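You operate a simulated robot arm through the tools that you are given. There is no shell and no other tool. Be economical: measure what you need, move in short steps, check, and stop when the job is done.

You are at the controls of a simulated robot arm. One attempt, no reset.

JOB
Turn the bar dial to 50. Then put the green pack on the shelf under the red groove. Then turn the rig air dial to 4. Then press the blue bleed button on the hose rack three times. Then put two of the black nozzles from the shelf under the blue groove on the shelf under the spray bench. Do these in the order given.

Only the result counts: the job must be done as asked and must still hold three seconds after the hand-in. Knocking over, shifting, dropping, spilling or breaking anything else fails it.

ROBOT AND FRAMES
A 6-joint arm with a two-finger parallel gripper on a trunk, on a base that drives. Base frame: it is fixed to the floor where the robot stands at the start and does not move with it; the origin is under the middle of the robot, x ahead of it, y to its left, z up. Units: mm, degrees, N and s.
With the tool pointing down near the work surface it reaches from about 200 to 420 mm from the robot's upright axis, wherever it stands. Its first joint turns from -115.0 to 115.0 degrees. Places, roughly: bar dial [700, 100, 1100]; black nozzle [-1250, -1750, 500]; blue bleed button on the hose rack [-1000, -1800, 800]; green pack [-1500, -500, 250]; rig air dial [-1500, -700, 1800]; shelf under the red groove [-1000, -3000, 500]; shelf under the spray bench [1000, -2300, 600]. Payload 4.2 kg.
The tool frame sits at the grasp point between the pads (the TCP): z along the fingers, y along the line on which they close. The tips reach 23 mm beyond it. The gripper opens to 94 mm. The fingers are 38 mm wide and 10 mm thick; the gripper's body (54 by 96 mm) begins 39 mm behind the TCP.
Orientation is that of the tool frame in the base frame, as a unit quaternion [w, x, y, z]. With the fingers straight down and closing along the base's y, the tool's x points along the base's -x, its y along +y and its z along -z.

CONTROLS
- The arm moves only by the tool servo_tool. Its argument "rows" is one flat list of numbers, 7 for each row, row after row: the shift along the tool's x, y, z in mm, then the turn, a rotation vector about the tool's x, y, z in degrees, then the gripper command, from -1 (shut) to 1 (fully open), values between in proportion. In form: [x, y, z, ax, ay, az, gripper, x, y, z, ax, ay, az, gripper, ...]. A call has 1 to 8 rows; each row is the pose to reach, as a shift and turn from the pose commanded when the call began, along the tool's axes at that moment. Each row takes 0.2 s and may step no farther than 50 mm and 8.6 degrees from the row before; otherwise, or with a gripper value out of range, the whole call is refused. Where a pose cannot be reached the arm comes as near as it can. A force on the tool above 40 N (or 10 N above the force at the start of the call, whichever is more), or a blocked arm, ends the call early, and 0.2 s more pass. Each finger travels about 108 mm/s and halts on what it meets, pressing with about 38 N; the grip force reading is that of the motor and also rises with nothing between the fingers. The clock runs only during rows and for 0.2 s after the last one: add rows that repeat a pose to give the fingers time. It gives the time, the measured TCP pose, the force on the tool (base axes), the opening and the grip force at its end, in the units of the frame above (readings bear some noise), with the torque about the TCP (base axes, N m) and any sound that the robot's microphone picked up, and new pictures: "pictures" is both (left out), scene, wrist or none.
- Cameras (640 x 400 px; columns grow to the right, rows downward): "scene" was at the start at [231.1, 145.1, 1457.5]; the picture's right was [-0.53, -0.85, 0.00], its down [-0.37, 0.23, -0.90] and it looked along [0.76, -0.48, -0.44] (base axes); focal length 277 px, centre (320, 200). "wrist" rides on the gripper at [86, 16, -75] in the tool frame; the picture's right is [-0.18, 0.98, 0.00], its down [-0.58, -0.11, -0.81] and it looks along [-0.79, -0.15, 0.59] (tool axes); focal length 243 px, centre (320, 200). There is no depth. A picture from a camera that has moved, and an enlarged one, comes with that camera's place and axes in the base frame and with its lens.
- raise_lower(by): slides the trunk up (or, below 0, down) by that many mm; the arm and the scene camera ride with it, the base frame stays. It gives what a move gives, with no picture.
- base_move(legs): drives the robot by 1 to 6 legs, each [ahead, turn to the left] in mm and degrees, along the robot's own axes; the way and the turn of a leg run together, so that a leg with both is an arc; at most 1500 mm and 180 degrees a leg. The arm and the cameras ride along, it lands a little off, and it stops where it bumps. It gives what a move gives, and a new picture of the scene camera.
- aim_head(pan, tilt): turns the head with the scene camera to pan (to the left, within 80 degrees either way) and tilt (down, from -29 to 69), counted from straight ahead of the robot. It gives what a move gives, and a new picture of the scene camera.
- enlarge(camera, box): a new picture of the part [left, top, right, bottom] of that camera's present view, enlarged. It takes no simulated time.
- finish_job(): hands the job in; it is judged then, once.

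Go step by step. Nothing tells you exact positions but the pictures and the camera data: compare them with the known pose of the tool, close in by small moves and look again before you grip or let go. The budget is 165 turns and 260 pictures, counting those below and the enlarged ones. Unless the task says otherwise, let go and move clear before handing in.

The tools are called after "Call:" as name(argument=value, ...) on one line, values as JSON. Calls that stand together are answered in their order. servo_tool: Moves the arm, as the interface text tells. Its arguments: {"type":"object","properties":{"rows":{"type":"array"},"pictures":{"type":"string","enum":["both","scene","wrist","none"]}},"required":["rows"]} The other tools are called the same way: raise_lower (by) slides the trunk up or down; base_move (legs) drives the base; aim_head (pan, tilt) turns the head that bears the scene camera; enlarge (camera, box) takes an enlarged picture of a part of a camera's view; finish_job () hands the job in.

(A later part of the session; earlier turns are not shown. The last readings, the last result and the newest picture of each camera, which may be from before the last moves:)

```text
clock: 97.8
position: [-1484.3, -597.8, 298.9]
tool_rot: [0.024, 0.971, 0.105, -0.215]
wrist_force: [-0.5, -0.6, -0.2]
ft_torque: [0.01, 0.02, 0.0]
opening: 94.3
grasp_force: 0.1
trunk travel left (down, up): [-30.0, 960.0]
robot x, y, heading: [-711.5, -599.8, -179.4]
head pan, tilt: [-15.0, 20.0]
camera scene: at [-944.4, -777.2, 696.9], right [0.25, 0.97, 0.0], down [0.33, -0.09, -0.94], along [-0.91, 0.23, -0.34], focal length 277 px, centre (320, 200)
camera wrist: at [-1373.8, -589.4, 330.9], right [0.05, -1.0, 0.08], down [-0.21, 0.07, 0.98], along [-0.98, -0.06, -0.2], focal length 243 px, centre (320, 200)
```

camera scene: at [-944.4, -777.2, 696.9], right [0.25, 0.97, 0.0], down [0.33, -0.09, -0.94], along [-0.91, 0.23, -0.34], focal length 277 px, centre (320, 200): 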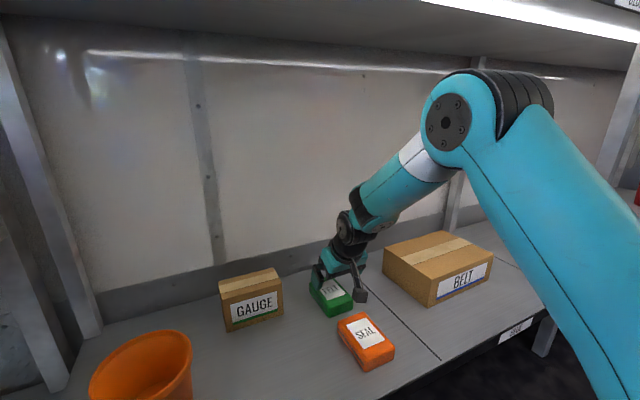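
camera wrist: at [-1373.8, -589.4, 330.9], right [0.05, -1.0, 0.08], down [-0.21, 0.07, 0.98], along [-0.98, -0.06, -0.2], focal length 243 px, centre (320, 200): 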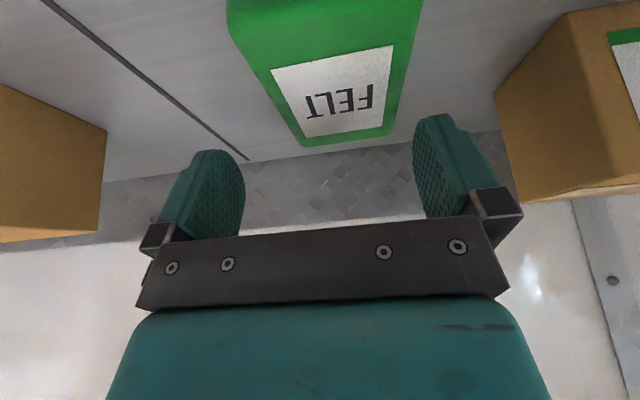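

I'll center laterally and descend deeper, to about z 237.

Call:
servo_tool(rows=[8, 9, 19, 0, 0, 0, 1, 16, 9, 37, 0, 0, 0, 1, 23.8, 9, 56, 0, 0, 0, 1, 23.8, 9, 56, 0, 0, 0, 1], pictures="both")

Call:
enlarge(camera="scene", box=[280, 220, 400, 320])

```text
clock: 98.6
position: [-1484.2, -604.2, 248.4]
tool_rot: [0.023, 0.971, 0.104, -0.216]
wrist_force: [17.3, 1.3, 23.2]
ft_torque: [0.25, -0.6, -0.15]
opening: 94.2
grasp_force: 0.0
trunk travel left (down, up): [-30.0, 960.0]
robot x, y, heading: [-705.5, -602.9, -179.4]
head pan, tilt: [-15.0, 20.0]
stopped in row 4: the force on the tool passed its limit (the readings are from after the stop); the commanded pose is now the measured one
camera scene: at [-943.7, -777.1, 697.6], right [0.25, 0.97, 0.0], down [0.33, -0.09, -0.94], along [-0.91, 0.23, -0.34], focal length 277 px, centre (320, 200)
camera wrist: at [-1373.4, -598.4, 279.5], right [0.05, -1.0, 0.08], down [-0.2, 0.07, 0.98], along [-0.98, -0.06, -0.2], focal length 243 px, centre (320, 200)
```

scene: 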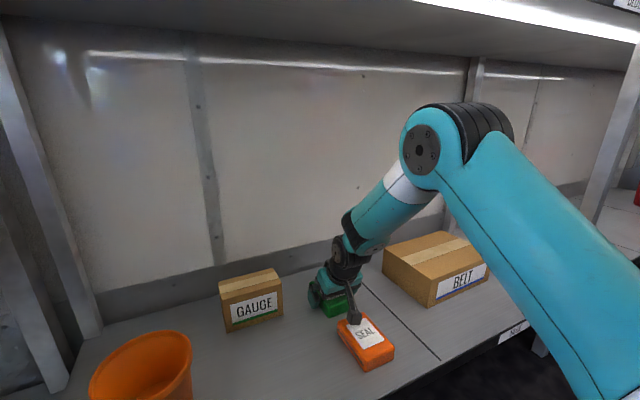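
wrist: 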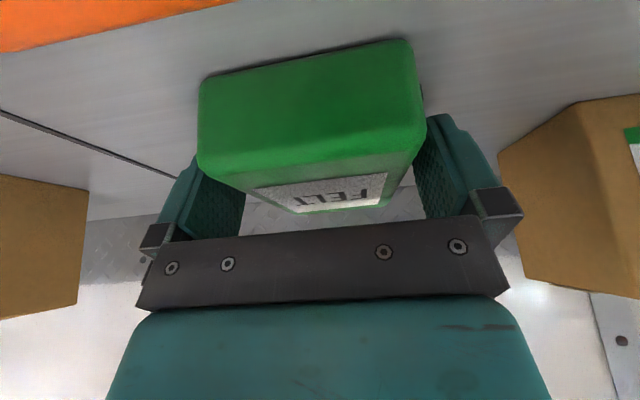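

```text
4.00 times, centred on (340, 270) of scene
camera zoom: at [-943.7, -777.1, 697.6], right [0.25, 0.97, 0.0], down [0.33, -0.09, -0.94], along [-0.91, 0.23, -0.34], focal length 1107 px, centre (240, -80)
```

zoom: 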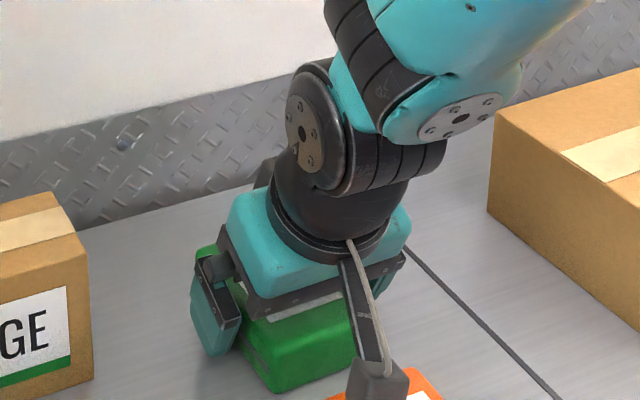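

The finger corners are just touching the shelf, so the depth is maximal for this tilt. I'll raise 3 mm, reduce tilt to about 10° for fuller pad overlap, and re-settle.

Call:
servo_tool(rows=[-4, 3, -9, 0, 0, 0, 1, -4, 3, -9, 0, 7.5, 0, 1, -4, 3, -9, 0, 15, 0, 1, -4, 3, -9, 0, 15, 0, 1], pictures="both")

```text
clock: 99.6
position: [-1484.5, -609.3, 256.5]
tool_rot: [0.009, 0.99, 0.106, -0.087]
wrist_force: [-0.7, 0.1, -1.1]
ft_torque: [-0.01, -0.01, -0.02]
opening: 94.0
grasp_force: 0.1
trunk travel left (down, up): [-30.0, 960.0]
robot x, y, heading: [-704.2, -603.6, -179.4]
head pan, tilt: [-15.0, 20.0]
camera scene: at [-944.4, -777.1, 696.9], right [0.25, 0.97, 0.0], down [0.33, -0.09, -0.94], along [-0.91, 0.23, -0.34], focal length 277 px, centre (320, 200)
camera wrist: at [-1384.9, -603.7, 315.1], right [0.03, -1.0, 0.03], down [-0.45, 0.01, 0.89], along [-0.89, -0.04, -0.45], focal length 243 px, centre (320, 200)
```

scene: 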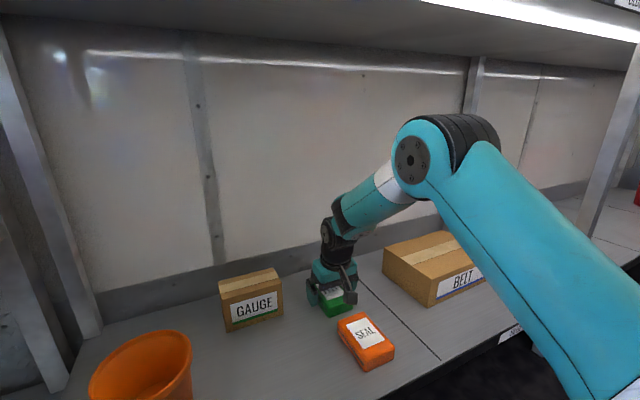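
wrist: 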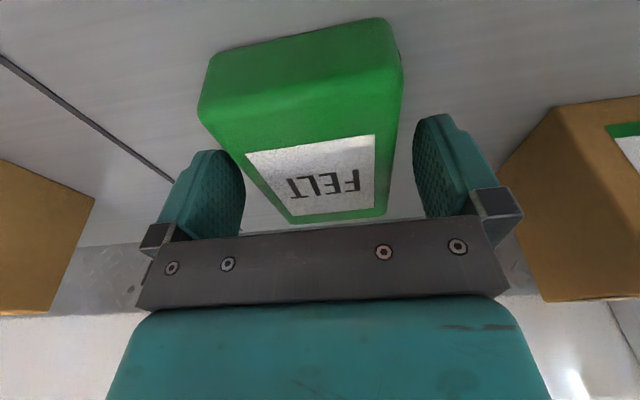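

Reachable at 10° tilt. I'll shift 8 mm back toward the robot, go down 8 mm, close firmly, wait, and test-lift slowly.

Call:
servo_tool(rows=[9.4, 0, 8, 0, 0, 0, 1, 9.4, 0, 8, 0, 0, 0, 0.4, 9.4, 0, 8, 0, 0, 0, -0.2, 9.4, 0, 8, 0, 0, 0, -1, 9.4, 0, 8, 0, 0, 0, -1, 9.4, 0, 8, 0, 0, 0, -1, 9.4, 0, 8, 0, 0, 0, -1], pictures="wrist")

Call:
servo_tool(rows=[-0.5, 0, -3, 0, 0, 0, -1, -1, 0, -6, 0, 0, 0, -1, -1.5, 0, -9, 0, 0, 0, -1, -2, 0, -12, 0, 0, 0, -1], pictures="wrist")

```text
clock: 101.2
position: [-1477.3, -607.4, 247.5]
tool_rot: [0.01, 0.99, 0.107, -0.087]
wrist_force: [0.0, -0.5, 0.2]
ft_torque: [0.04, -0.03, 0.0]
opening: 69.5
grasp_force: 37.5
trunk travel left (down, up): [-30.0, 960.0]
robot x, y, heading: [-705.9, -598.7, -179.3]
head pan, tilt: [-15.0, 20.0]
camera wrist: at [-1377.6, -602.1, 305.8], right [0.03, -1.0, 0.03], down [-0.45, 0.01, 0.9], along [-0.89, -0.04, -0.44], focal length 243 px, centre (320, 200)
```

wrist: 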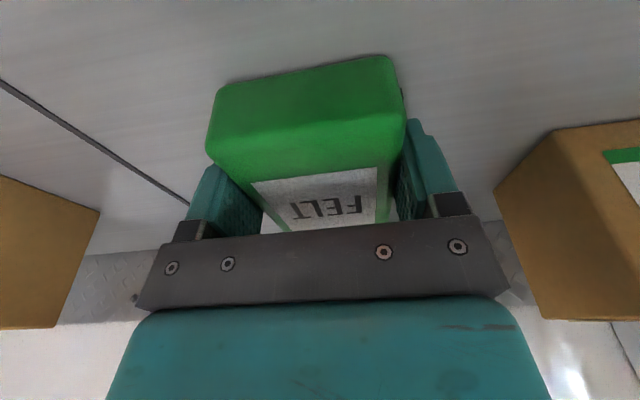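

```text
clock: 102.2
position: [-1477.0, -607.1, 260.0]
tool_rot: [0.01, 0.99, 0.107, -0.087]
wrist_force: [-0.5, -0.1, -1.2]
ft_torque: [0.01, 0.02, 0.0]
opening: 69.3
grasp_force: 38.3
trunk travel left (down, up): [-30.0, 960.0]
robot x, y, heading: [-708.5, -605.4, -179.4]
head pan, tilt: [-15.0, 20.0]
camera wrist: at [-1376.8, -602.0, 317.3], right [0.03, -1.0, 0.03], down [-0.45, 0.01, 0.9], along [-0.89, -0.04, -0.44], focal length 243 px, centre (320, 200)
```

wrist: 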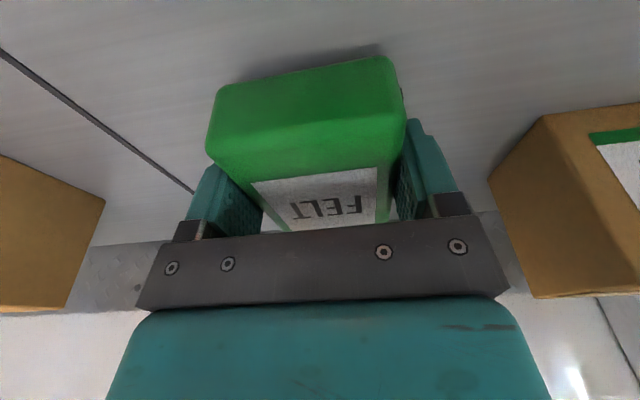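

It's held. I'll lift gently to about z 310 and back out.

Call:
servo_tool(rows=[-2, 0, -10, 0, 0, 0, -1, -4, 0, -22, 0, 0, 0, -1, -6, 0, -35, 0, 0, 0, -1, -9, 0, -50, 0, 0, 0, -1], pictures="none")

Call:
base_move(legs=[[-480, 0]])

```text
clock: 103.2
position: [-1475.0, -605.7, 309.3]
tool_rot: [0.009, 0.99, 0.107, -0.087]
wrist_force: [-0.2, 0.2, -1.0]
ft_torque: [-0.01, 0.02, 0.01]
opening: 69.3
grasp_force: 37.9
trunk travel left (down, up): [-30.0, 960.0]
robot x, y, heading: [-701.5, -605.7, -179.3]
head pan, tilt: [-15.0, 20.0]
```

```text
clock: 106.1
position: [-981.0, -601.1, 309.8]
tool_rot: [0.009, 0.99, 0.108, -0.087]
wrist_force: [0.0, 0.1, 0.0]
ft_torque: [0.03, -0.02, 0.02]
opening: 69.2
grasp_force: 38.3
trunk travel left (down, up): [-30.0, 960.0]
robot x, y, heading: [-210.5, -599.7, -179.1]
head pan, tilt: [-15.0, 20.0]
camera scene: at [-448.8, -772.1, 696.9], right [0.25, 0.97, 0.0], down [0.33, -0.08, -0.94], along [-0.91, 0.23, -0.34], focal length 277 px, centre (320, 200)
```

scene: 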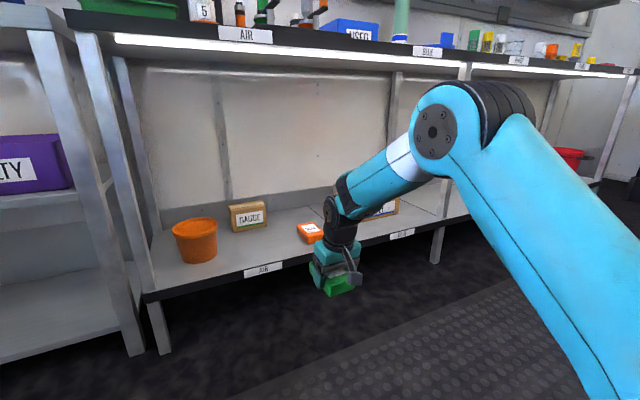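

The pack is held. I'll raise, tuck the arm in, turn toward -y, and look down the aisle for the red and blue grooves.

Call:
raise_lower(by=400)

Call:
servo_tool(rows=[30, 0, -5, 0, 0, 0, -1, 65, 0, -11, 0, 0, 0, -1, 105, 0, -18, 0, 0, 0, -1, 145, 0, -25, 0, 0, 0, -1, 185, 0, -32, 0, 0, 0, -1, 220, 0, -38, 0, 0, 0, -1], pictures="none")

Call:
base_move(legs=[[0, 89]])

Call:
aim_head(pan=-35, tilt=20)

```text
clock: 110.0
position: [-980.8, -602.9, 709.7]
tool_rot: [0.01, 0.99, 0.109, -0.087]
wrist_force: [-0.1, -0.4, 0.4]
ft_torque: [0.01, -0.04, 0.01]
opening: 69.3
grasp_force: 38.3
trunk travel left (down, up): [-430.0, 560.0]
robot x, y, heading: [-210.9, -600.8, -178.9]
head pan, tilt: [-15.0, 20.0]
```

```text
clock: 111.4
position: [-762.1, -556.3, 708.7]
tool_rot: [0.01, 0.99, 0.109, -0.086]
wrist_force: [0.6, -0.2, -0.6]
ft_torque: [0.01, -0.01, -0.02]
opening: 69.4
grasp_force: 37.6
trunk travel left (down, up): [-430.0, 560.0]
robot x, y, heading: [-207.1, -593.7, -179.5]
head pan, tilt: [-15.0, 20.0]
```

```text
clock: 115.6
position: [-254.1, -1148.8, 709.4]
tool_rot: [0.067, 0.626, 0.775, -0.054]
wrist_force: [-0.1, -0.1, -0.7]
ft_torque: [-0.03, -0.01, -0.05]
opening: 69.3
grasp_force: 38.0
trunk travel left (down, up): [-430.0, 560.0]
robot x, y, heading: [-208.4, -599.5, -89.4]
head pan, tilt: [-15.0, 20.0]
camera scene: at [-36.5, -838.8, 1096.9], right [-0.97, 0.25, 0.0], down [0.09, 0.33, -0.94], along [-0.24, -0.91, -0.34], focal length 277 px, centre (320, 200)
```

scene: 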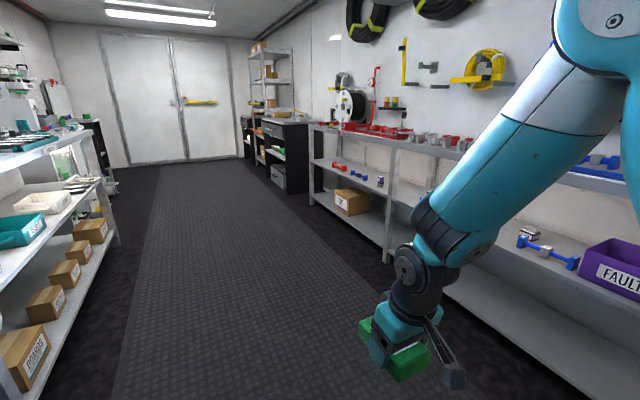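

```text
clock: 116.4
position: [-254.8, -1149.3, 709.7]
tool_rot: [0.068, 0.626, 0.775, -0.055]
wrist_force: [-0.2, -0.2, 0.2]
ft_torque: [0.03, 0.02, 0.01]
opening: 69.4
grasp_force: 38.2
trunk travel left (down, up): [-430.0, 560.0]
robot x, y, heading: [-212.3, -593.0, -89.6]
head pan, tilt: [-35.0, 20.0]
camera scene: at [-65.9, -825.3, 1096.9], right [-0.82, 0.57, 0.0], down [0.19, 0.28, -0.94], along [-0.53, -0.77, -0.34], focal length 277 px, centre (320, 200)
```

scene: 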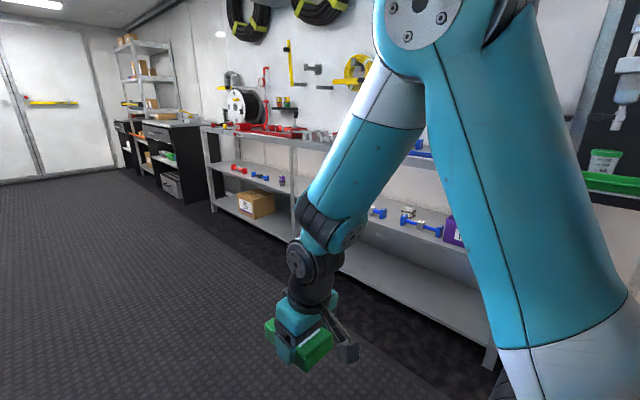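

I see the hose rack: a red groove section farther along and a blue groove section nearer, each with a shelf below. I'll drive down the aisle and look at the red section.

Call:
base_move(legs=[[1500, 0], [250, 0], [0, -90]])

Call:
aim_head(pan=10, tilt=25)

```text
clock: 128.9
position: [-756.9, -2283.5, 708.9]
tool_rot: [0.01, 0.99, 0.111, -0.087]
wrist_force: [-0.5, 0.0, -0.6]
ft_torque: [0.02, -0.02, 0.01]
opening: 69.2
grasp_force: 37.8
trunk travel left (down, up): [-430.0, 560.0]
robot x, y, heading: [-207.5, -2319.2, -178.8]
head pan, tilt: [-35.0, 20.0]
camera scene: at [-429.0, -2467.5, 1096.9], right [0.56, 0.83, 0.0], down [0.28, -0.19, -0.94], along [-0.78, 0.52, -0.34], focal length 277 px, centre (320, 200)
```

scene: 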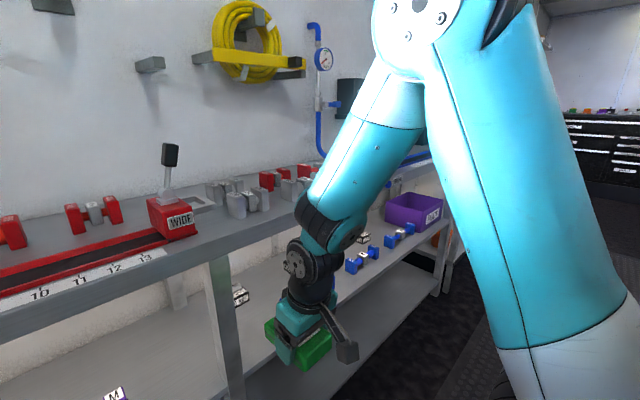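

```text
clock: 130.1
position: [-756.4, -2282.3, 708.9]
tool_rot: [0.01, 0.99, 0.113, -0.087]
wrist_force: [-0.1, -0.3, -0.7]
ft_torque: [-0.01, 0.02, -0.01]
opening: 69.3
grasp_force: 37.9
trunk travel left (down, up): [-430.0, 560.0]
robot x, y, heading: [-206.3, -2322.6, -179.0]
head pan, tilt: [10.0, 25.0]
camera scene: at [-442.0, -2537.1, 1088.9], right [-0.19, 0.98, 0.0], down [0.41, 0.08, -0.91], along [-0.89, -0.18, -0.42], focal length 277 px, centre (320, 200)
```

scene: 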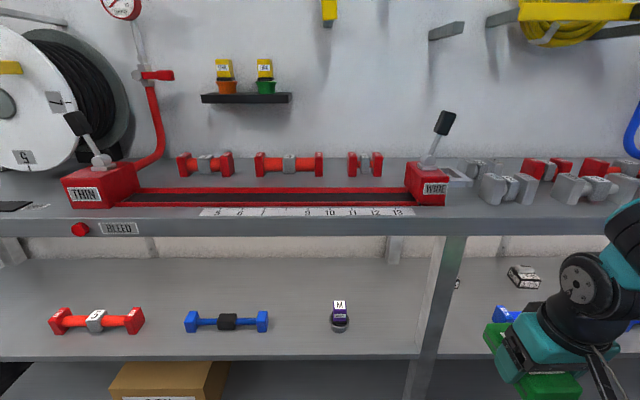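

The red groove bench has a middle shelf (z≈455) with a gap at about y=-2690 between the blue dumbbell and the purple item. I'll shift the base sideways to face that gap.

Call:
base_move(legs=[[-60, 0], [0, 89], [385, 0], [0, -89]])

Call:
raise_lower(by=-390)

Call:
aim_head(pan=-5, tilt=15)

```text
clock: 140.7
position: [-692.0, -2664.4, 708.5]
tool_rot: [0.009, 0.99, 0.106, -0.087]
wrist_force: [0.3, -0.3, -0.6]
ft_torque: [0.0, -0.02, 0.01]
opening: 69.4
grasp_force: 38.1
trunk travel left (down, up): [-430.0, 560.0]
robot x, y, heading: [-139.3, -2711.1, -179.4]
head pan, tilt: [10.0, 25.0]
camera scene: at [-380.3, -2922.2, 1088.9], right [-0.18, 0.98, 0.0], down [0.42, 0.08, -0.91], along [-0.89, -0.17, -0.42], focal length 277 px, centre (320, 200)
```

scene: 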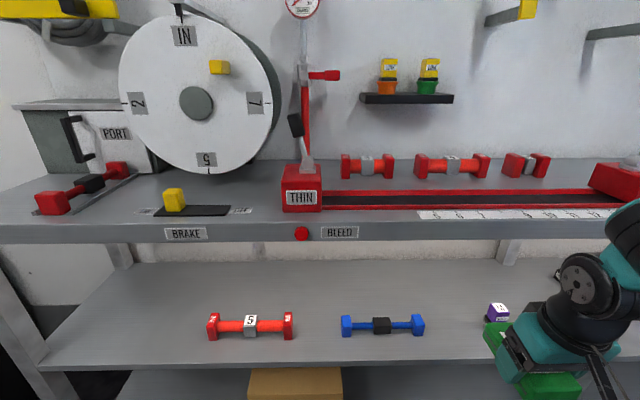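

```text
clock: 144.5
position: [-692.5, -2665.1, 319.2]
tool_rot: [0.009, 0.991, 0.106, -0.086]
wrist_force: [-0.2, 0.7, -1.7]
ft_torque: [0.02, -0.04, -0.03]
opening: 69.4
grasp_force: 37.9
trunk travel left (down, up): [-40.0, 950.0]
robot x, y, heading: [-140.1, -2711.2, -179.4]
head pan, tilt: [10.0, 25.0]
```

```text
clock: 145.2
position: [-693.0, -2664.9, 320.2]
tool_rot: [0.009, 0.99, 0.106, -0.087]
wrist_force: [0.5, 0.4, -0.7]
ft_torque: [0.0, -0.02, 0.02]
opening: 69.3
grasp_force: 38.2
trunk travel left (down, up): [-40.0, 950.0]
robot x, y, heading: [-140.7, -2707.7, -179.7]
head pan, tilt: [-5.0, 15.0]
camera scene: at [-382.8, -2898.2, 715.0], right [0.08, 1.0, 0.0], down [0.26, -0.02, -0.97], along [-0.96, 0.07, -0.26], focal length 277 px, centre (320, 200)
```

scene: 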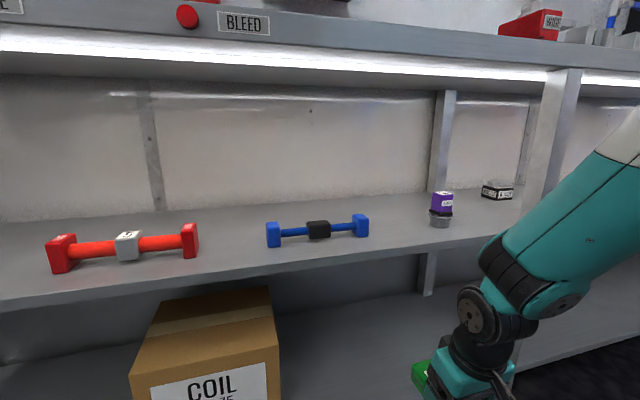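

I'll raise the pack to about z 560 in front of the shelf, remove the 12° yaw, and align to y≈-2684.

Call:
servo_tool(rows=[-7, 3, -39, 0, 0, 0, -1, -14, 6, -78, 0, 0, 0, -1, -21, 9, -117, 0.7, 0, 3.8, -1, -28, 12, -156, 1.3, 0, 7.6, -1, -35, 15, -196, 2, 0, 11.4, -1, -42, 18, -236, 2, 0, 11.4, -1], pictures="both")

```text
clock: 146.6
position: [-687.5, -2681.4, 556.1]
tool_rot: [0.001, 0.996, 0.006, -0.087]
wrist_force: [-0.9, 0.2, -0.1]
ft_torque: [0.02, -0.01, -0.01]
opening: 69.3
grasp_force: 37.9
trunk travel left (down, up): [-40.0, 950.0]
robot x, y, heading: [-138.8, -2711.5, -179.7]
head pan, tilt: [-5.0, 15.0]
camera scene: at [-382.8, -2898.1, 715.0], right [0.08, 1.0, 0.0], down [0.26, -0.02, -0.97], along [-0.96, 0.08, -0.26], focal length 277 px, centre (320, 200)
camera wrist: at [-589.1, -2697.3, 614.5], right [-0.17, -0.98, 0.03], down [-0.43, 0.1, 0.89], along [-0.88, 0.14, -0.45], focal length 243 px, centre (320, 200)
```

scene: 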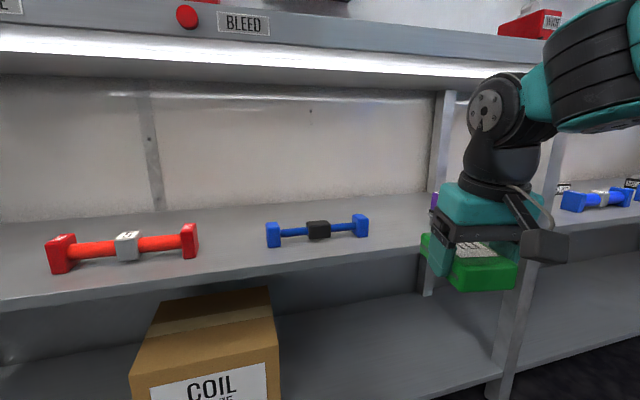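
wrist: 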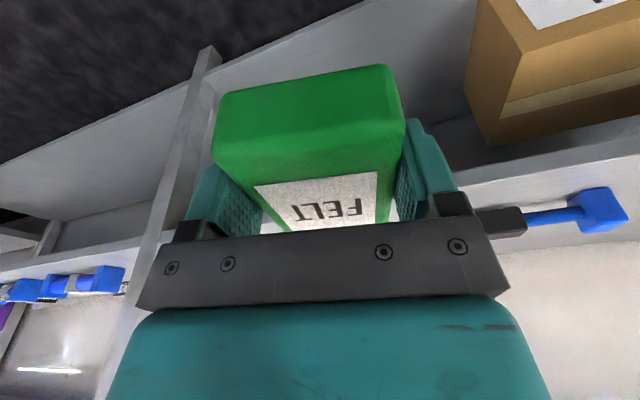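

Shelf edge is at x≈-842, z≈475. I'll lower to TCP z≈525 and drive in 233 mm.

Call:
servo_tool(rows=[3, 0, 15, 0, 0, 0, -1, 5.5, 0, 31, 0, 0, 0, -1], pictures="none")

Call:
base_move(legs=[[233, 0]])

```text
clock: 147.2
position: [-688.3, -2683.6, 525.8]
tool_rot: [0.001, 0.996, 0.005, -0.089]
wrist_force: [-0.6, -0.3, -0.4]
ft_torque: [0.01, -0.01, 0.02]
opening: 69.4
grasp_force: 38.3
trunk travel left (down, up): [-40.0, 950.0]
robot x, y, heading: [-140.5, -2708.9, -179.4]
head pan, tilt: [-5.0, 15.0]
```

```text
clock: 148.4
position: [-778.5, -2684.2, 523.9]
tool_rot: [0.0, 0.997, 0.008, -0.08]
wrist_force: [0.5, 0.8, -1.4]
ft_torque: [-0.02, -0.01, -0.02]
opening: 69.3
grasp_force: 37.8
trunk travel left (down, up): [-40.0, 950.0]
robot x, y, heading: [-235.1, -2709.6, -179.0]
head pan, tilt: [-5.0, 15.0]
stopped in leg 1: the force on the tool passed its limit (the readings are from after the stop); the commanded pose is now the measured one
camera scene: at [-475.8, -2899.7, 715.1], right [0.08, 1.0, 0.0], down [0.26, -0.02, -0.97], along [-0.96, 0.07, -0.26], focal length 277 px, centre (320, 200)
```

scene: 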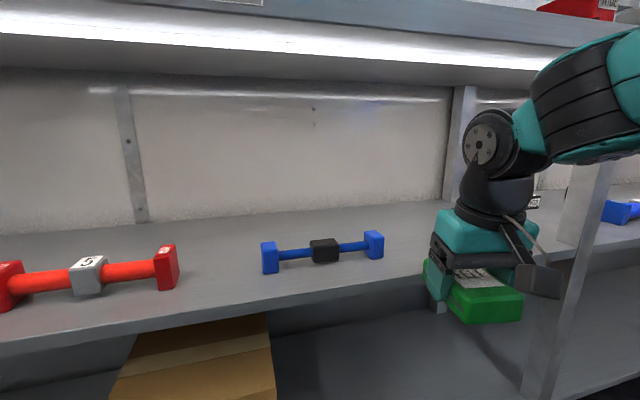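

The pack touched the shelf's front edge, so the shelf is higher than I estimated (about 500). I'll back off slightly and raise 45 mm.

Call:
base_move(legs=[[-25, 0]])

Call:
servo_tool(rows=[-3.5, 0, -20, 0, 0, 0, -1, -8, 0, -45, 0, 0, 0, -1], pictures="both")

Call:
enlarge(camera="scene", box=[360, 180, 600, 330])

```text
clock: 149.2
position: [-753.4, -2684.1, 523.8]
tool_rot: [0.0, 0.997, 0.008, -0.081]
wrist_force: [-0.7, 0.2, -0.4]
ft_torque: [-0.02, -0.01, 0.0]
opening: 69.7
grasp_force: 37.8
trunk travel left (down, up): [-40.0, 950.0]
robot x, y, heading: [-209.0, -2710.4, -179.3]
head pan, tilt: [-5.0, 15.0]
camera scene: at [-450.5, -2899.3, 715.1], right [0.08, 1.0, 0.0], down [0.26, -0.02, -0.97], along [-0.96, 0.07, -0.26], focal length 277 px, centre (320, 200)
```

scene: 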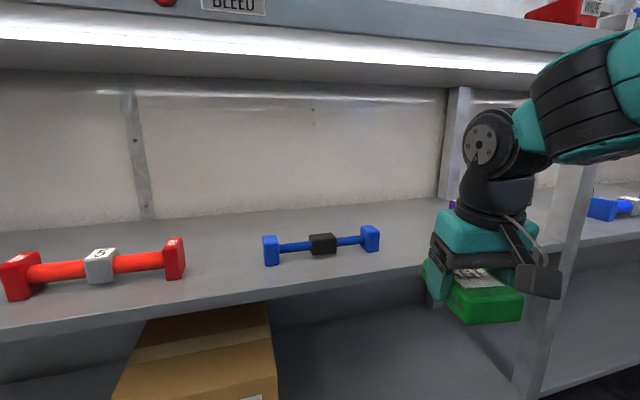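

```text
clock: 149.8
position: [-754.1, -2685.0, 573.2]
tool_rot: [0.0, 0.997, 0.009, -0.08]
wrist_force: [-0.1, 0.2, -1.3]
ft_torque: [0.03, -0.02, 0.04]
opening: 69.4
grasp_force: 37.8
trunk travel left (down, up): [-40.0, 950.0]
robot x, y, heading: [-209.1, -2707.7, -179.5]
head pan, tilt: [-5.0, 15.0]
camera scene: at [-450.5, -2899.3, 715.1], right [0.08, 1.0, 0.0], down [0.26, -0.02, -0.97], along [-0.96, 0.07, -0.26], focal length 277 px, centre (320, 200)
camera wrist: at [-656.6, -2699.8, 631.6], right [-0.16, -0.99, 0.03], down [-0.45, 0.1, 0.89], along [-0.88, 0.13, -0.46], focal length 243 px, centre (320, 200)
```

scene: 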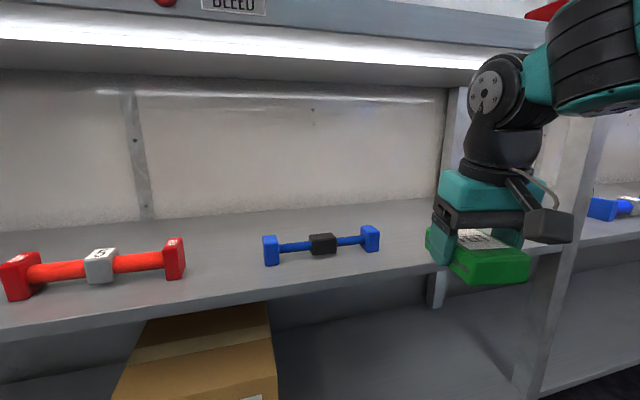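
wrist: 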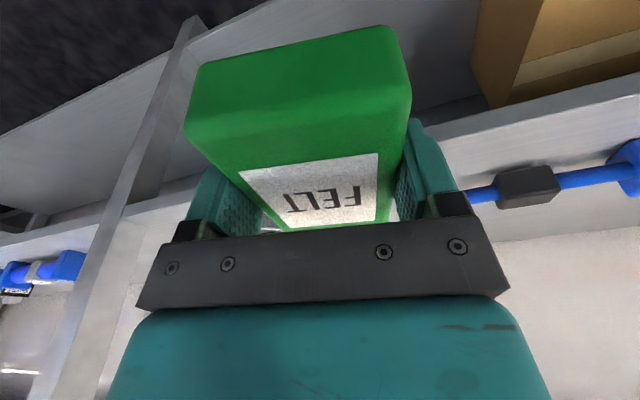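

```text
2.67 times, centred on (480, 255) of scene
camera zoom: at [-450.5, -2899.3, 715.1], right [0.08, 1.0, 0.0], down [0.26, -0.02, -0.97], along [-0.96, 0.07, -0.26], focal length 738 px, centre (-107, 53)
```

zoom: 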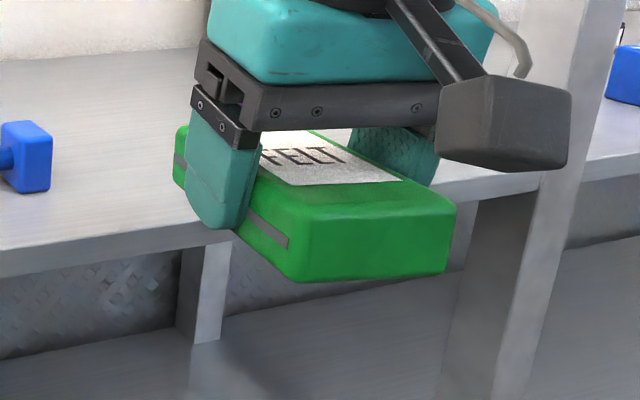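

The pack is still centered in the grip. To keep the wrist clear of the bench lip, I'll set it with a slight overhang on the shelf edge and then push it in with a tilted tool. Lower to z≈540 and drive in 112 mm.

Call:
servo_tool(rows=[3, 0, 16, 0, 0, 0, -1, 5.5, 0, 33, 0, 0, 0, -1], pictures="none")

Call:
base_move(legs=[[60, 0]])

Call:
base_move(legs=[[52, 0]])

```text
clock: 150.4
position: [-752.6, -2683.4, 535.9]
tool_rot: [-0.002, 0.997, 0.008, -0.08]
wrist_force: [1.0, -0.1, -1.0]
ft_torque: [0.04, -0.03, -0.02]
opening: 69.5
grasp_force: 37.7
trunk travel left (down, up): [-40.0, 950.0]
robot x, y, heading: [-204.7, -2706.5, -179.3]
head pan, tilt: [-5.0, 15.0]
```

```text
clock: 151.4
position: [-812.8, -2686.3, 535.0]
tool_rot: [0.001, 0.997, 0.009, -0.08]
wrist_force: [0.3, 0.1, -0.7]
ft_torque: [0.0, -0.01, 0.01]
opening: 69.4
grasp_force: 38.1
trunk travel left (down, up): [-40.0, 950.0]
robot x, y, heading: [-265.9, -2711.5, -179.2]
head pan, tilt: [-5.0, 15.0]
camera scene: at [-508.9, -2900.5, 715.1], right [0.07, 1.0, 0.0], down [0.26, -0.02, -0.97], along [-0.96, 0.07, -0.26], focal length 277 px, centre (320, 200)
```

scene: 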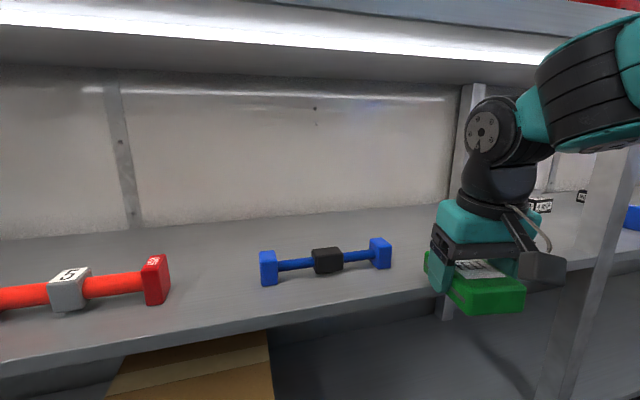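

```text
clock: 152.3
position: [-864.3, -2685.2, 536.3]
tool_rot: [0.0, 0.997, 0.01, -0.08]
wrist_force: [0.3, 0.0, -0.2]
ft_torque: [-0.04, 0.01, -0.03]
opening: 69.3
grasp_force: 38.3
trunk travel left (down, up): [-40.0, 950.0]
robot x, y, heading: [-324.4, -2712.2, -179.3]
head pan, tilt: [-5.0, 15.0]
camera scene: at [-561.6, -2901.2, 715.1], right [0.07, 1.0, 0.0], down [0.26, -0.02, -0.97], along [-0.96, 0.07, -0.26], focal length 277 px, centre (320, 200)
```

scene: 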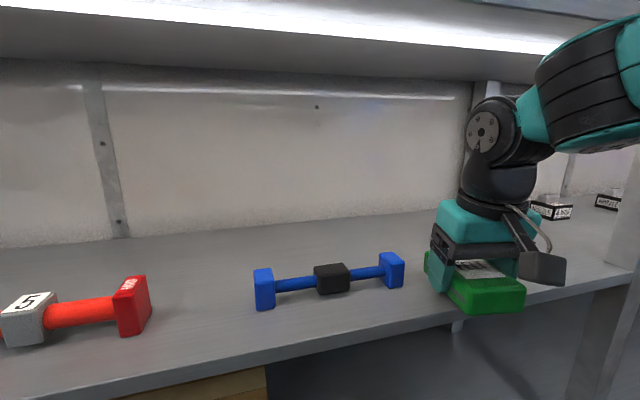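

It's above the shelf edge with the overhang as planned. Now I'll lower gently, watching the force.

Call:
servo_tool(rows=[1, 0, 6, 0, 0, 0, -1, 2, 0, 12, 0, 0, 0, -1, 2, 0, 12, 0, 0, 0, -1], pictures="none")

```text
clock: 153.1
position: [-865.4, -2686.8, 526.3]
tool_rot: [0.001, 0.996, 0.01, -0.083]
wrist_force: [4.2, 0.9, 30.6]
ft_torque: [0.1, 0.66, -0.01]
opening: 68.9
grasp_force: 37.5
trunk travel left (down, up): [-40.0, 950.0]
robot x, y, heading: [-322.0, -2708.8, -179.2]
head pan, tilt: [-5.0, 15.0]
```

It's in contact with the shelf, so I'll release and inspect.

Call:
servo_tool(rows=[0, 0, -1, 0, 0, 0, -0.2, 0, 0, -1, 0, 0, 0, 0.6, 0, 0, -2, 0, 0, 0, 1, 0, 0, -2, 0, 0, 0, 1], pictures="both")

```text
clock: 153.8
position: [-865.5, -2682.3, 525.6]
tool_rot: [-0.002, 0.997, 0.004, -0.08]
wrist_force: [3.5, 8.6, 13.2]
ft_torque: [-0.34, -0.28, 0.23]
opening: 90.1
grasp_force: 0.0
trunk travel left (down, up): [-40.0, 950.0]
robot x, y, heading: [-322.5, -2706.7, -179.1]
head pan, tilt: [-5.0, 15.0]
stopped in row 3: the force on the tool passed its limit (the readings are from after the stop); the commanded pose is now the measured one
camera scene: at [-561.7, -2900.5, 714.8], right [0.08, 1.0, 0.0], down [0.26, -0.02, -0.97], along [-0.96, 0.07, -0.26], focal length 277 px, centre (320, 200)
camera wrist: at [-766.5, -2699.1, 585.5], right [-0.17, -0.98, 0.02], down [-0.45, 0.1, 0.89], along [-0.88, 0.14, -0.46], focal length 243 px, centre (320, 200)
```

scene: 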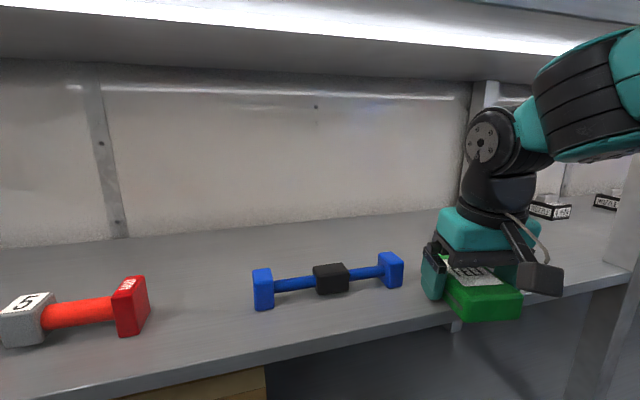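
wrist: 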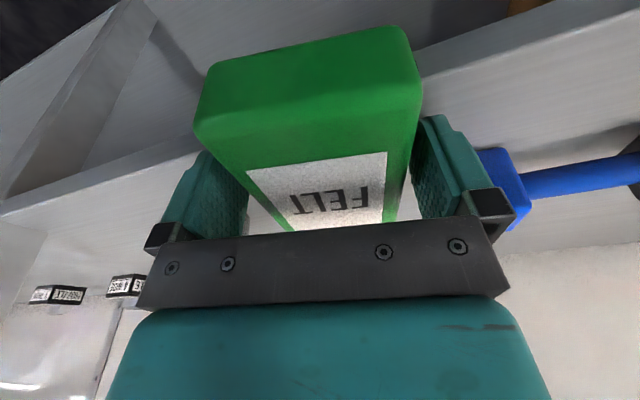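

A finger lightly touched the blue dumbbell's end while opening, but it hasn't moved. I'll reduce the opening a little, lift 2 mm and back straight out.

Call:
servo_tool(rows=[0, -1, -2, 0, 0, 0, 0.76, 0, -1, -3, 0, 0, 0, 0.72, 0, -1, -3, 0, 0, 0, 0.72], pictures="wrist")

```text
clock: 154.6
position: [-863.0, -2682.5, 529.4]
tool_rot: [-0.002, 0.997, 0.005, -0.08]
wrist_force: [0.1, -0.3, 0.2]
ft_torque: [-0.02, -0.01, -0.01]
opening: 80.7
grasp_force: 0.1
trunk travel left (down, up): [-40.0, 950.0]
robot x, y, heading: [-321.8, -2708.8, -179.5]
head pan, tilt: [-5.0, 15.0]
camera wrist: at [-765.6, -2698.4, 589.0], right [-0.17, -0.98, 0.02], down [-0.45, 0.1, 0.89], along [-0.88, 0.14, -0.46], focal length 243 px, centre (320, 200)
```

wrist: 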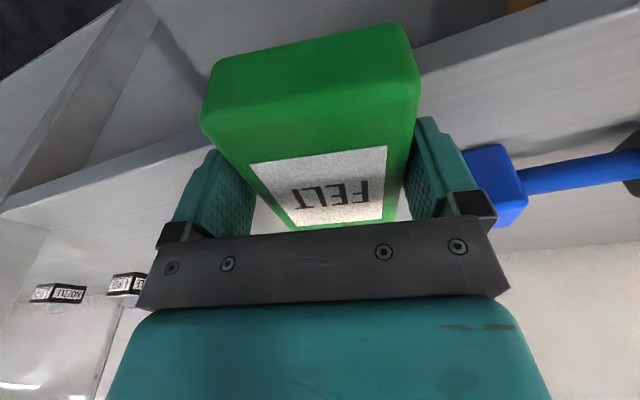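

I'll center 2 mm and back out straight.

Call:
servo_tool(rows=[0, 3, 0, 0, 0, 0, 0.74, 0, 3, 0, 0, 0, 0, 0.74], pictures="none")

Call:
base_move(legs=[[-200, 0]])

```text
clock: 155.2
position: [-863.2, -2685.2, 528.9]
tool_rot: [-0.001, 0.997, 0.005, -0.079]
wrist_force: [0.5, 0.3, 0.6]
ft_torque: [0.02, -0.01, 0.01]
opening: 81.8
grasp_force: 0.1
trunk travel left (down, up): [-40.0, 950.0]
robot x, y, heading: [-318.6, -2710.5, -179.2]
head pan, tilt: [-5.0, 15.0]
```

```text
clock: 156.8
position: [-663.2, -2683.6, 528.5]
tool_rot: [-0.002, 0.997, 0.006, -0.079]
wrist_force: [0.9, 0.3, -0.1]
ft_torque: [0.04, 0.05, 0.0]
opening: 81.7
grasp_force: 0.0
trunk travel left (down, up): [-40.0, 950.0]
robot x, y, heading: [-117.3, -2709.3, -179.6]
head pan, tilt: [-5.0, 15.0]
camera scene: at [-361.9, -2898.3, 715.1], right [0.08, 1.0, 0.0], down [0.26, -0.02, -0.97], along [-0.96, 0.07, -0.26], focal length 277 px, centre (320, 200)
```

scene: 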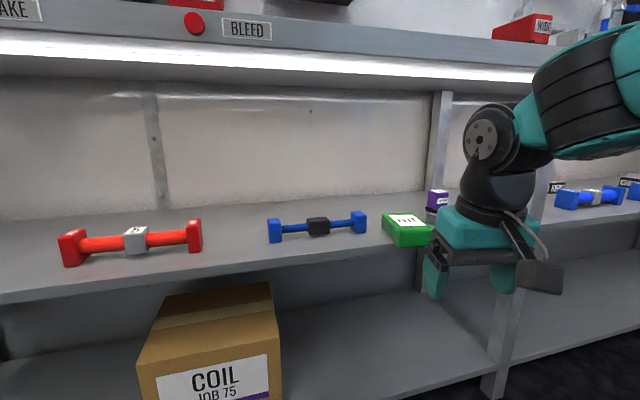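

The pack rests on the shelf beside the blue dumbbell. I'll enlarge to check the overhang.

Call:
enlarge(camera="scene", box=[330, 180, 490, 280])

```text
4.00 times, centred on (410, 230) of scene
camera zoom: at [-361.9, -2898.3, 715.1], right [0.08, 1.0, 0.0], down [0.26, -0.02, -0.97], along [-0.96, 0.07, -0.26], focal length 1107 px, centre (-40, 80)
```

zoom: 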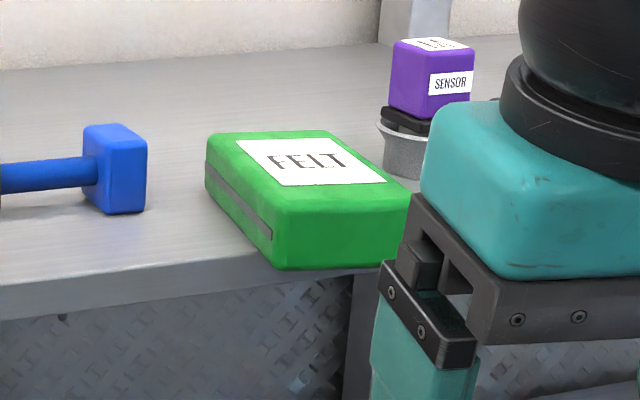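

The pack overhangs about 30 mm. I'll close the fingers and push its near face in by about 50 mm, staying at this height.

Call:
servo_tool(rows=[0, 0, 0, 0, 0, 0, 0, 0, 0, 0, 0, 0, 0, -1, 0, 2, 0, 0, 0, 0, -1, 0, 2, 0, 0, 0, 0, -1, 0, 2, 0, 0, 0, 0, -1], pictures="none")

Call:
base_move(legs=[[172, 0]])

```text
clock: 158.0
position: [-662.9, -2684.7, 528.5]
tool_rot: [-0.002, 0.997, 0.005, -0.079]
wrist_force: [0.5, 0.4, -0.7]
ft_torque: [0.0, 0.01, -0.01]
opening: 0.0
grasp_force: 38.3
trunk travel left (down, up): [-40.0, 950.0]
robot x, y, heading: [-120.5, -2706.2, -179.5]
head pan, tilt: [-5.0, 15.0]
```

```text
clock: 159.5
position: [-839.5, -2686.3, 529.5]
tool_rot: [-0.003, 0.997, 0.004, -0.079]
wrist_force: [-0.5, 0.2, -0.1]
ft_torque: [0.01, -0.01, -0.05]
opening: 0.2
grasp_force: 37.8
trunk travel left (down, up): [-40.0, 950.0]
robot x, y, heading: [-295.9, -2708.1, -179.6]
head pan, tilt: [-5.0, 15.0]
camera scene: at [-538.4, -2899.5, 715.1], right [0.08, 1.0, 0.0], down [0.26, -0.02, -0.97], along [-0.96, 0.08, -0.26], focal length 277 px, centre (320, 200)
```

scene: 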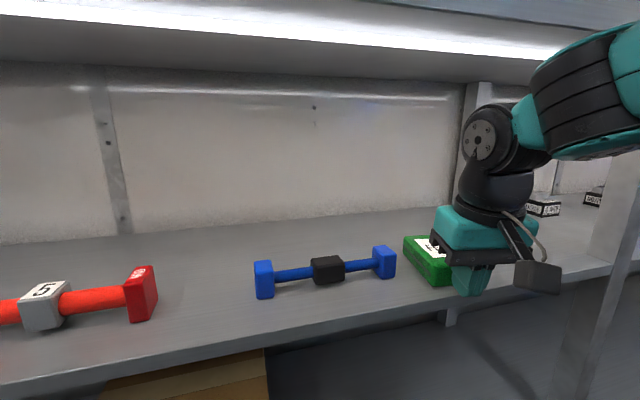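

Pushed in. I'll back out and check how it sits.

Call:
base_move(legs=[[-220, 0]])

Call:
enlarge(camera="scene", box=[250, 150, 490, 300])

```text
clock: 161.2
position: [-619.5, -2684.3, 528.5]
tool_rot: [-0.002, 0.997, 0.003, -0.079]
wrist_force: [-0.4, 0.2, 0.4]
ft_torque: [-0.03, -0.03, 0.03]
opening: 0.0
grasp_force: 37.8
trunk travel left (down, up): [-40.0, 950.0]
robot x, y, heading: [-75.4, -2709.9, -179.4]
head pan, tilt: [-5.0, 15.0]
camera scene: at [-318.1, -2897.6, 715.1], right [0.08, 1.0, 0.0], down [0.26, -0.02, -0.97], along [-0.96, 0.08, -0.26], focal length 277 px, centre (320, 200)
```

scene: 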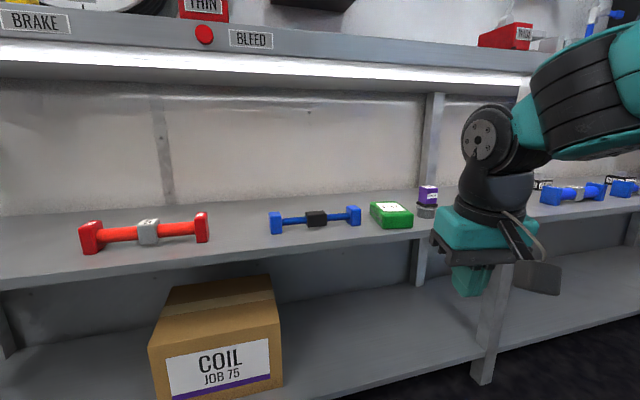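

```text
2.67 times, centred on (370, 225) of scene
camera zoom: at [-318.1, -2897.6, 715.1], right [0.08, 1.0, 0.0], down [0.26, -0.02, -0.97], along [-0.96, 0.08, -0.26], focal length 738 px, centre (187, 133)
```

zoom: 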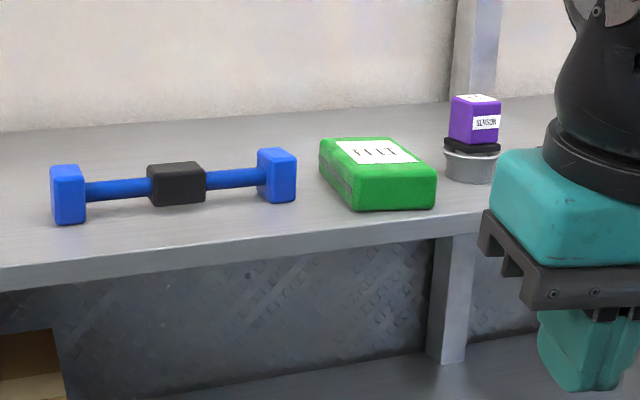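

The green pack is fully on the shelf under the red groove. Next is the rig air dial, which I triangulate at about [-1432, -726, 1808]. I'll tuck, raise and drive back.

Call:
raise_lower(by=400)

Call:
base_move(legs=[[0, -90], [1500, 0], [490, 0], [0, 90], [420, 0]])

Call:
raise_lower(by=400)

Call:
aim_head(pan=0, tilt=-5)

```text
clock: 165.1
position: [-618.4, -2683.9, 928.7]
tool_rot: [-0.003, 0.997, 0.004, -0.079]
wrist_force: [0.1, 0.2, -0.4]
ft_torque: [-0.02, 0.02, -0.04]
opening: 0.0
grasp_force: 38.0
trunk travel left (down, up): [-440.0, 550.0]
robot x, y, heading: [-75.1, -2707.6, -179.5]
head pan, tilt: [-5.0, 15.0]
```

```text
clock: 184.8
position: [-989.8, -659.6, 929.1]
tool_rot: [-0.004, 0.997, -0.015, -0.079]
wrist_force: [-0.2, -0.4, -0.6]
ft_torque: [0.02, 0.02, -0.01]
opening: 0.0
grasp_force: 38.0
trunk travel left (down, up): [-440.0, 550.0]
robot x, y, heading: [-449.1, -698.5, 178.4]
head pan, tilt: [-5.0, 15.0]
camera scene: at [-697.9, -884.0, 1115.1], right [0.12, 0.99, 0.0], down [0.26, -0.03, -0.97], along [-0.96, 0.11, -0.26], focal length 277 px, centre (320, 200)
```

scene: 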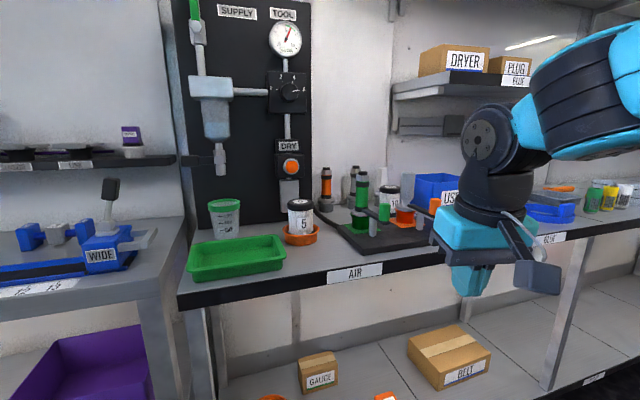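

```text
clock: 188.7
position: [-989.0, -658.2, 1329.3]
tool_rot: [-0.003, 0.997, -0.015, -0.079]
wrist_force: [-0.1, -0.6, -0.1]
ft_torque: [-0.01, 0.01, 0.0]
opening: 0.3
grasp_force: 37.8
trunk travel left (down, up): [-840.0, 150.0]
robot x, y, heading: [-448.0, -702.4, 178.6]
head pan, tilt: [-5.0, 15.0]
```

```text
clock: 189.5
position: [-990.7, -658.8, 1329.3]
tool_rot: [-0.004, 0.997, -0.015, -0.079]
wrist_force: [-0.9, -0.2, 0.2]
ft_torque: [0.01, -0.02, -0.01]
opening: 0.0
grasp_force: 38.2
trunk travel left (down, up): [-840.0, 150.0]
robot x, y, heading: [-448.3, -707.3, 178.4]
head pan, tilt: [0.0, -5.0]
camera scene: at [-692.6, -892.3, 1546.9], right [0.03, 1.0, 0.0], down [-0.09, 0.0, -1.0], along [-1.0, 0.03, 0.09], focal length 277 px, centre (320, 200)
```

scene: 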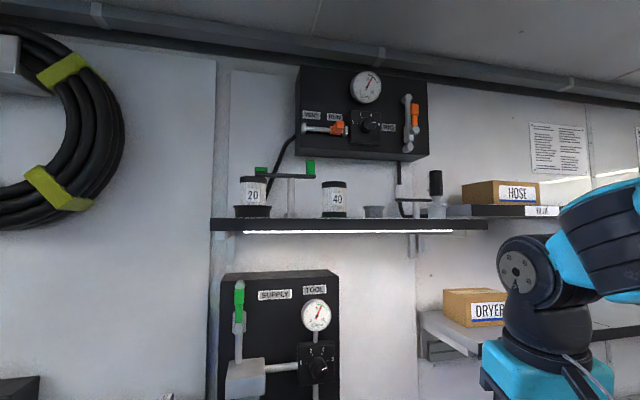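

Call:
raise_lower(by=145)

Call:
enlarge(camera="scene", box=[280, 100, 440, 260])

```text
clock: 191.2
position: [-989.8, -659.1, 1472.5]
tool_rot: [-0.003, 0.997, -0.014, -0.079]
wrist_force: [1.2, -0.2, -0.3]
ft_torque: [0.01, -0.02, -0.03]
opening: 0.0
grasp_force: 38.0
trunk travel left (down, up): [-985.0, 5.0]
robot x, y, heading: [-449.3, -702.4, 178.4]
head pan, tilt: [0.0, -5.0]
```

```text
2.50 times, centred on (360, 180) of scene
camera zoom: at [-692.6, -892.3, 1692.0], right [0.03, 1.0, 0.0], down [-0.09, 0.0, -1.0], along [-1.0, 0.03, 0.09], focal length 692 px, centre (220, 250)
```

zoom: 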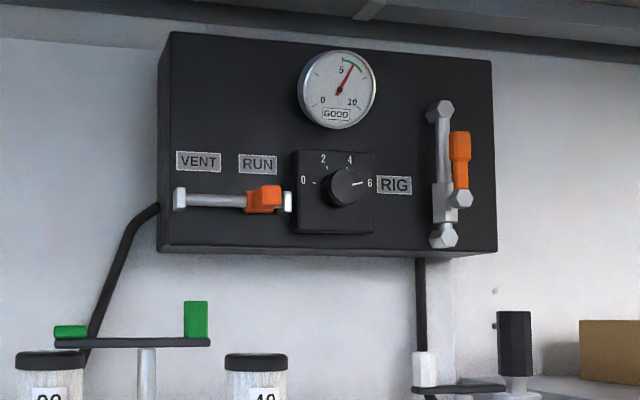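

The knob points at 6, and 4 is 60° counter-clockwise. The knob face is at about [-1465, -724, 1832]. I'll pitch the tool to point forward and raise it in place before driving in above the upper shelf.

Call:
servo_tool(rows=[-6, 6, -40, 0, 0, 0, 0, -13, 12, -80, 0, -8, 0, 0.5, -19, 18, -120, 0, -16, 0, 1, -25, 24, -160, 0, -24, 0, 1, -31, 30, -200, 0, -32, 0, 1, -38, 36, -237, 0, -40, 0, 1, -38, 36, -237, 0, -48, 0, 1], pictures="scene")

```text
clock: 192.8
position: [-994.6, -703.5, 1716.1]
tool_rot: [-0.011, 0.878, -0.012, -0.479]
wrist_force: [-0.8, 0.2, -0.4]
ft_torque: [-0.01, 0.02, -0.02]
opening: 94.1
grasp_force: 0.1
out of reach, approached as far as the arm can: row 7
trunk travel left (down, up): [-985.0, 5.0]
robot x, y, heading: [-449.8, -702.2, 178.5]
head pan, tilt: [0.0, -5.0]
camera scene: at [-692.7, -892.6, 1691.9], right [0.03, 1.0, 0.0], down [-0.09, 0.0, -1.0], along [-1.0, 0.03, 0.09], focal length 277 px, centre (320, 200)
```

scene: 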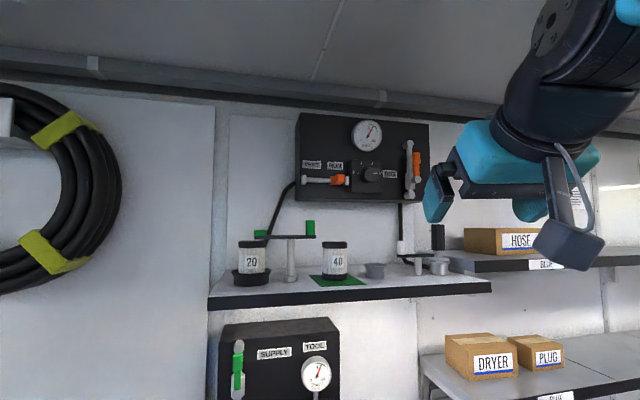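

Slightly limited there; continuing forward and up while pitching should free it.

Call:
servo_tool(rows=[-35, 6, 0, 0, 0, 0, 1, -70, 12, 30, 0, 0, 0, 1, -105, 18, 60, 0, -8, 0, 1, -139, 24, 80, 0, -16, 0, 1, -139, 30, 80, 0, -24, 0, 1, -139, 30, 80, 0, -32.8, 0, 1], pictures="both")

```text
refused: row 6 steps farther than a row can; nothing moved
```

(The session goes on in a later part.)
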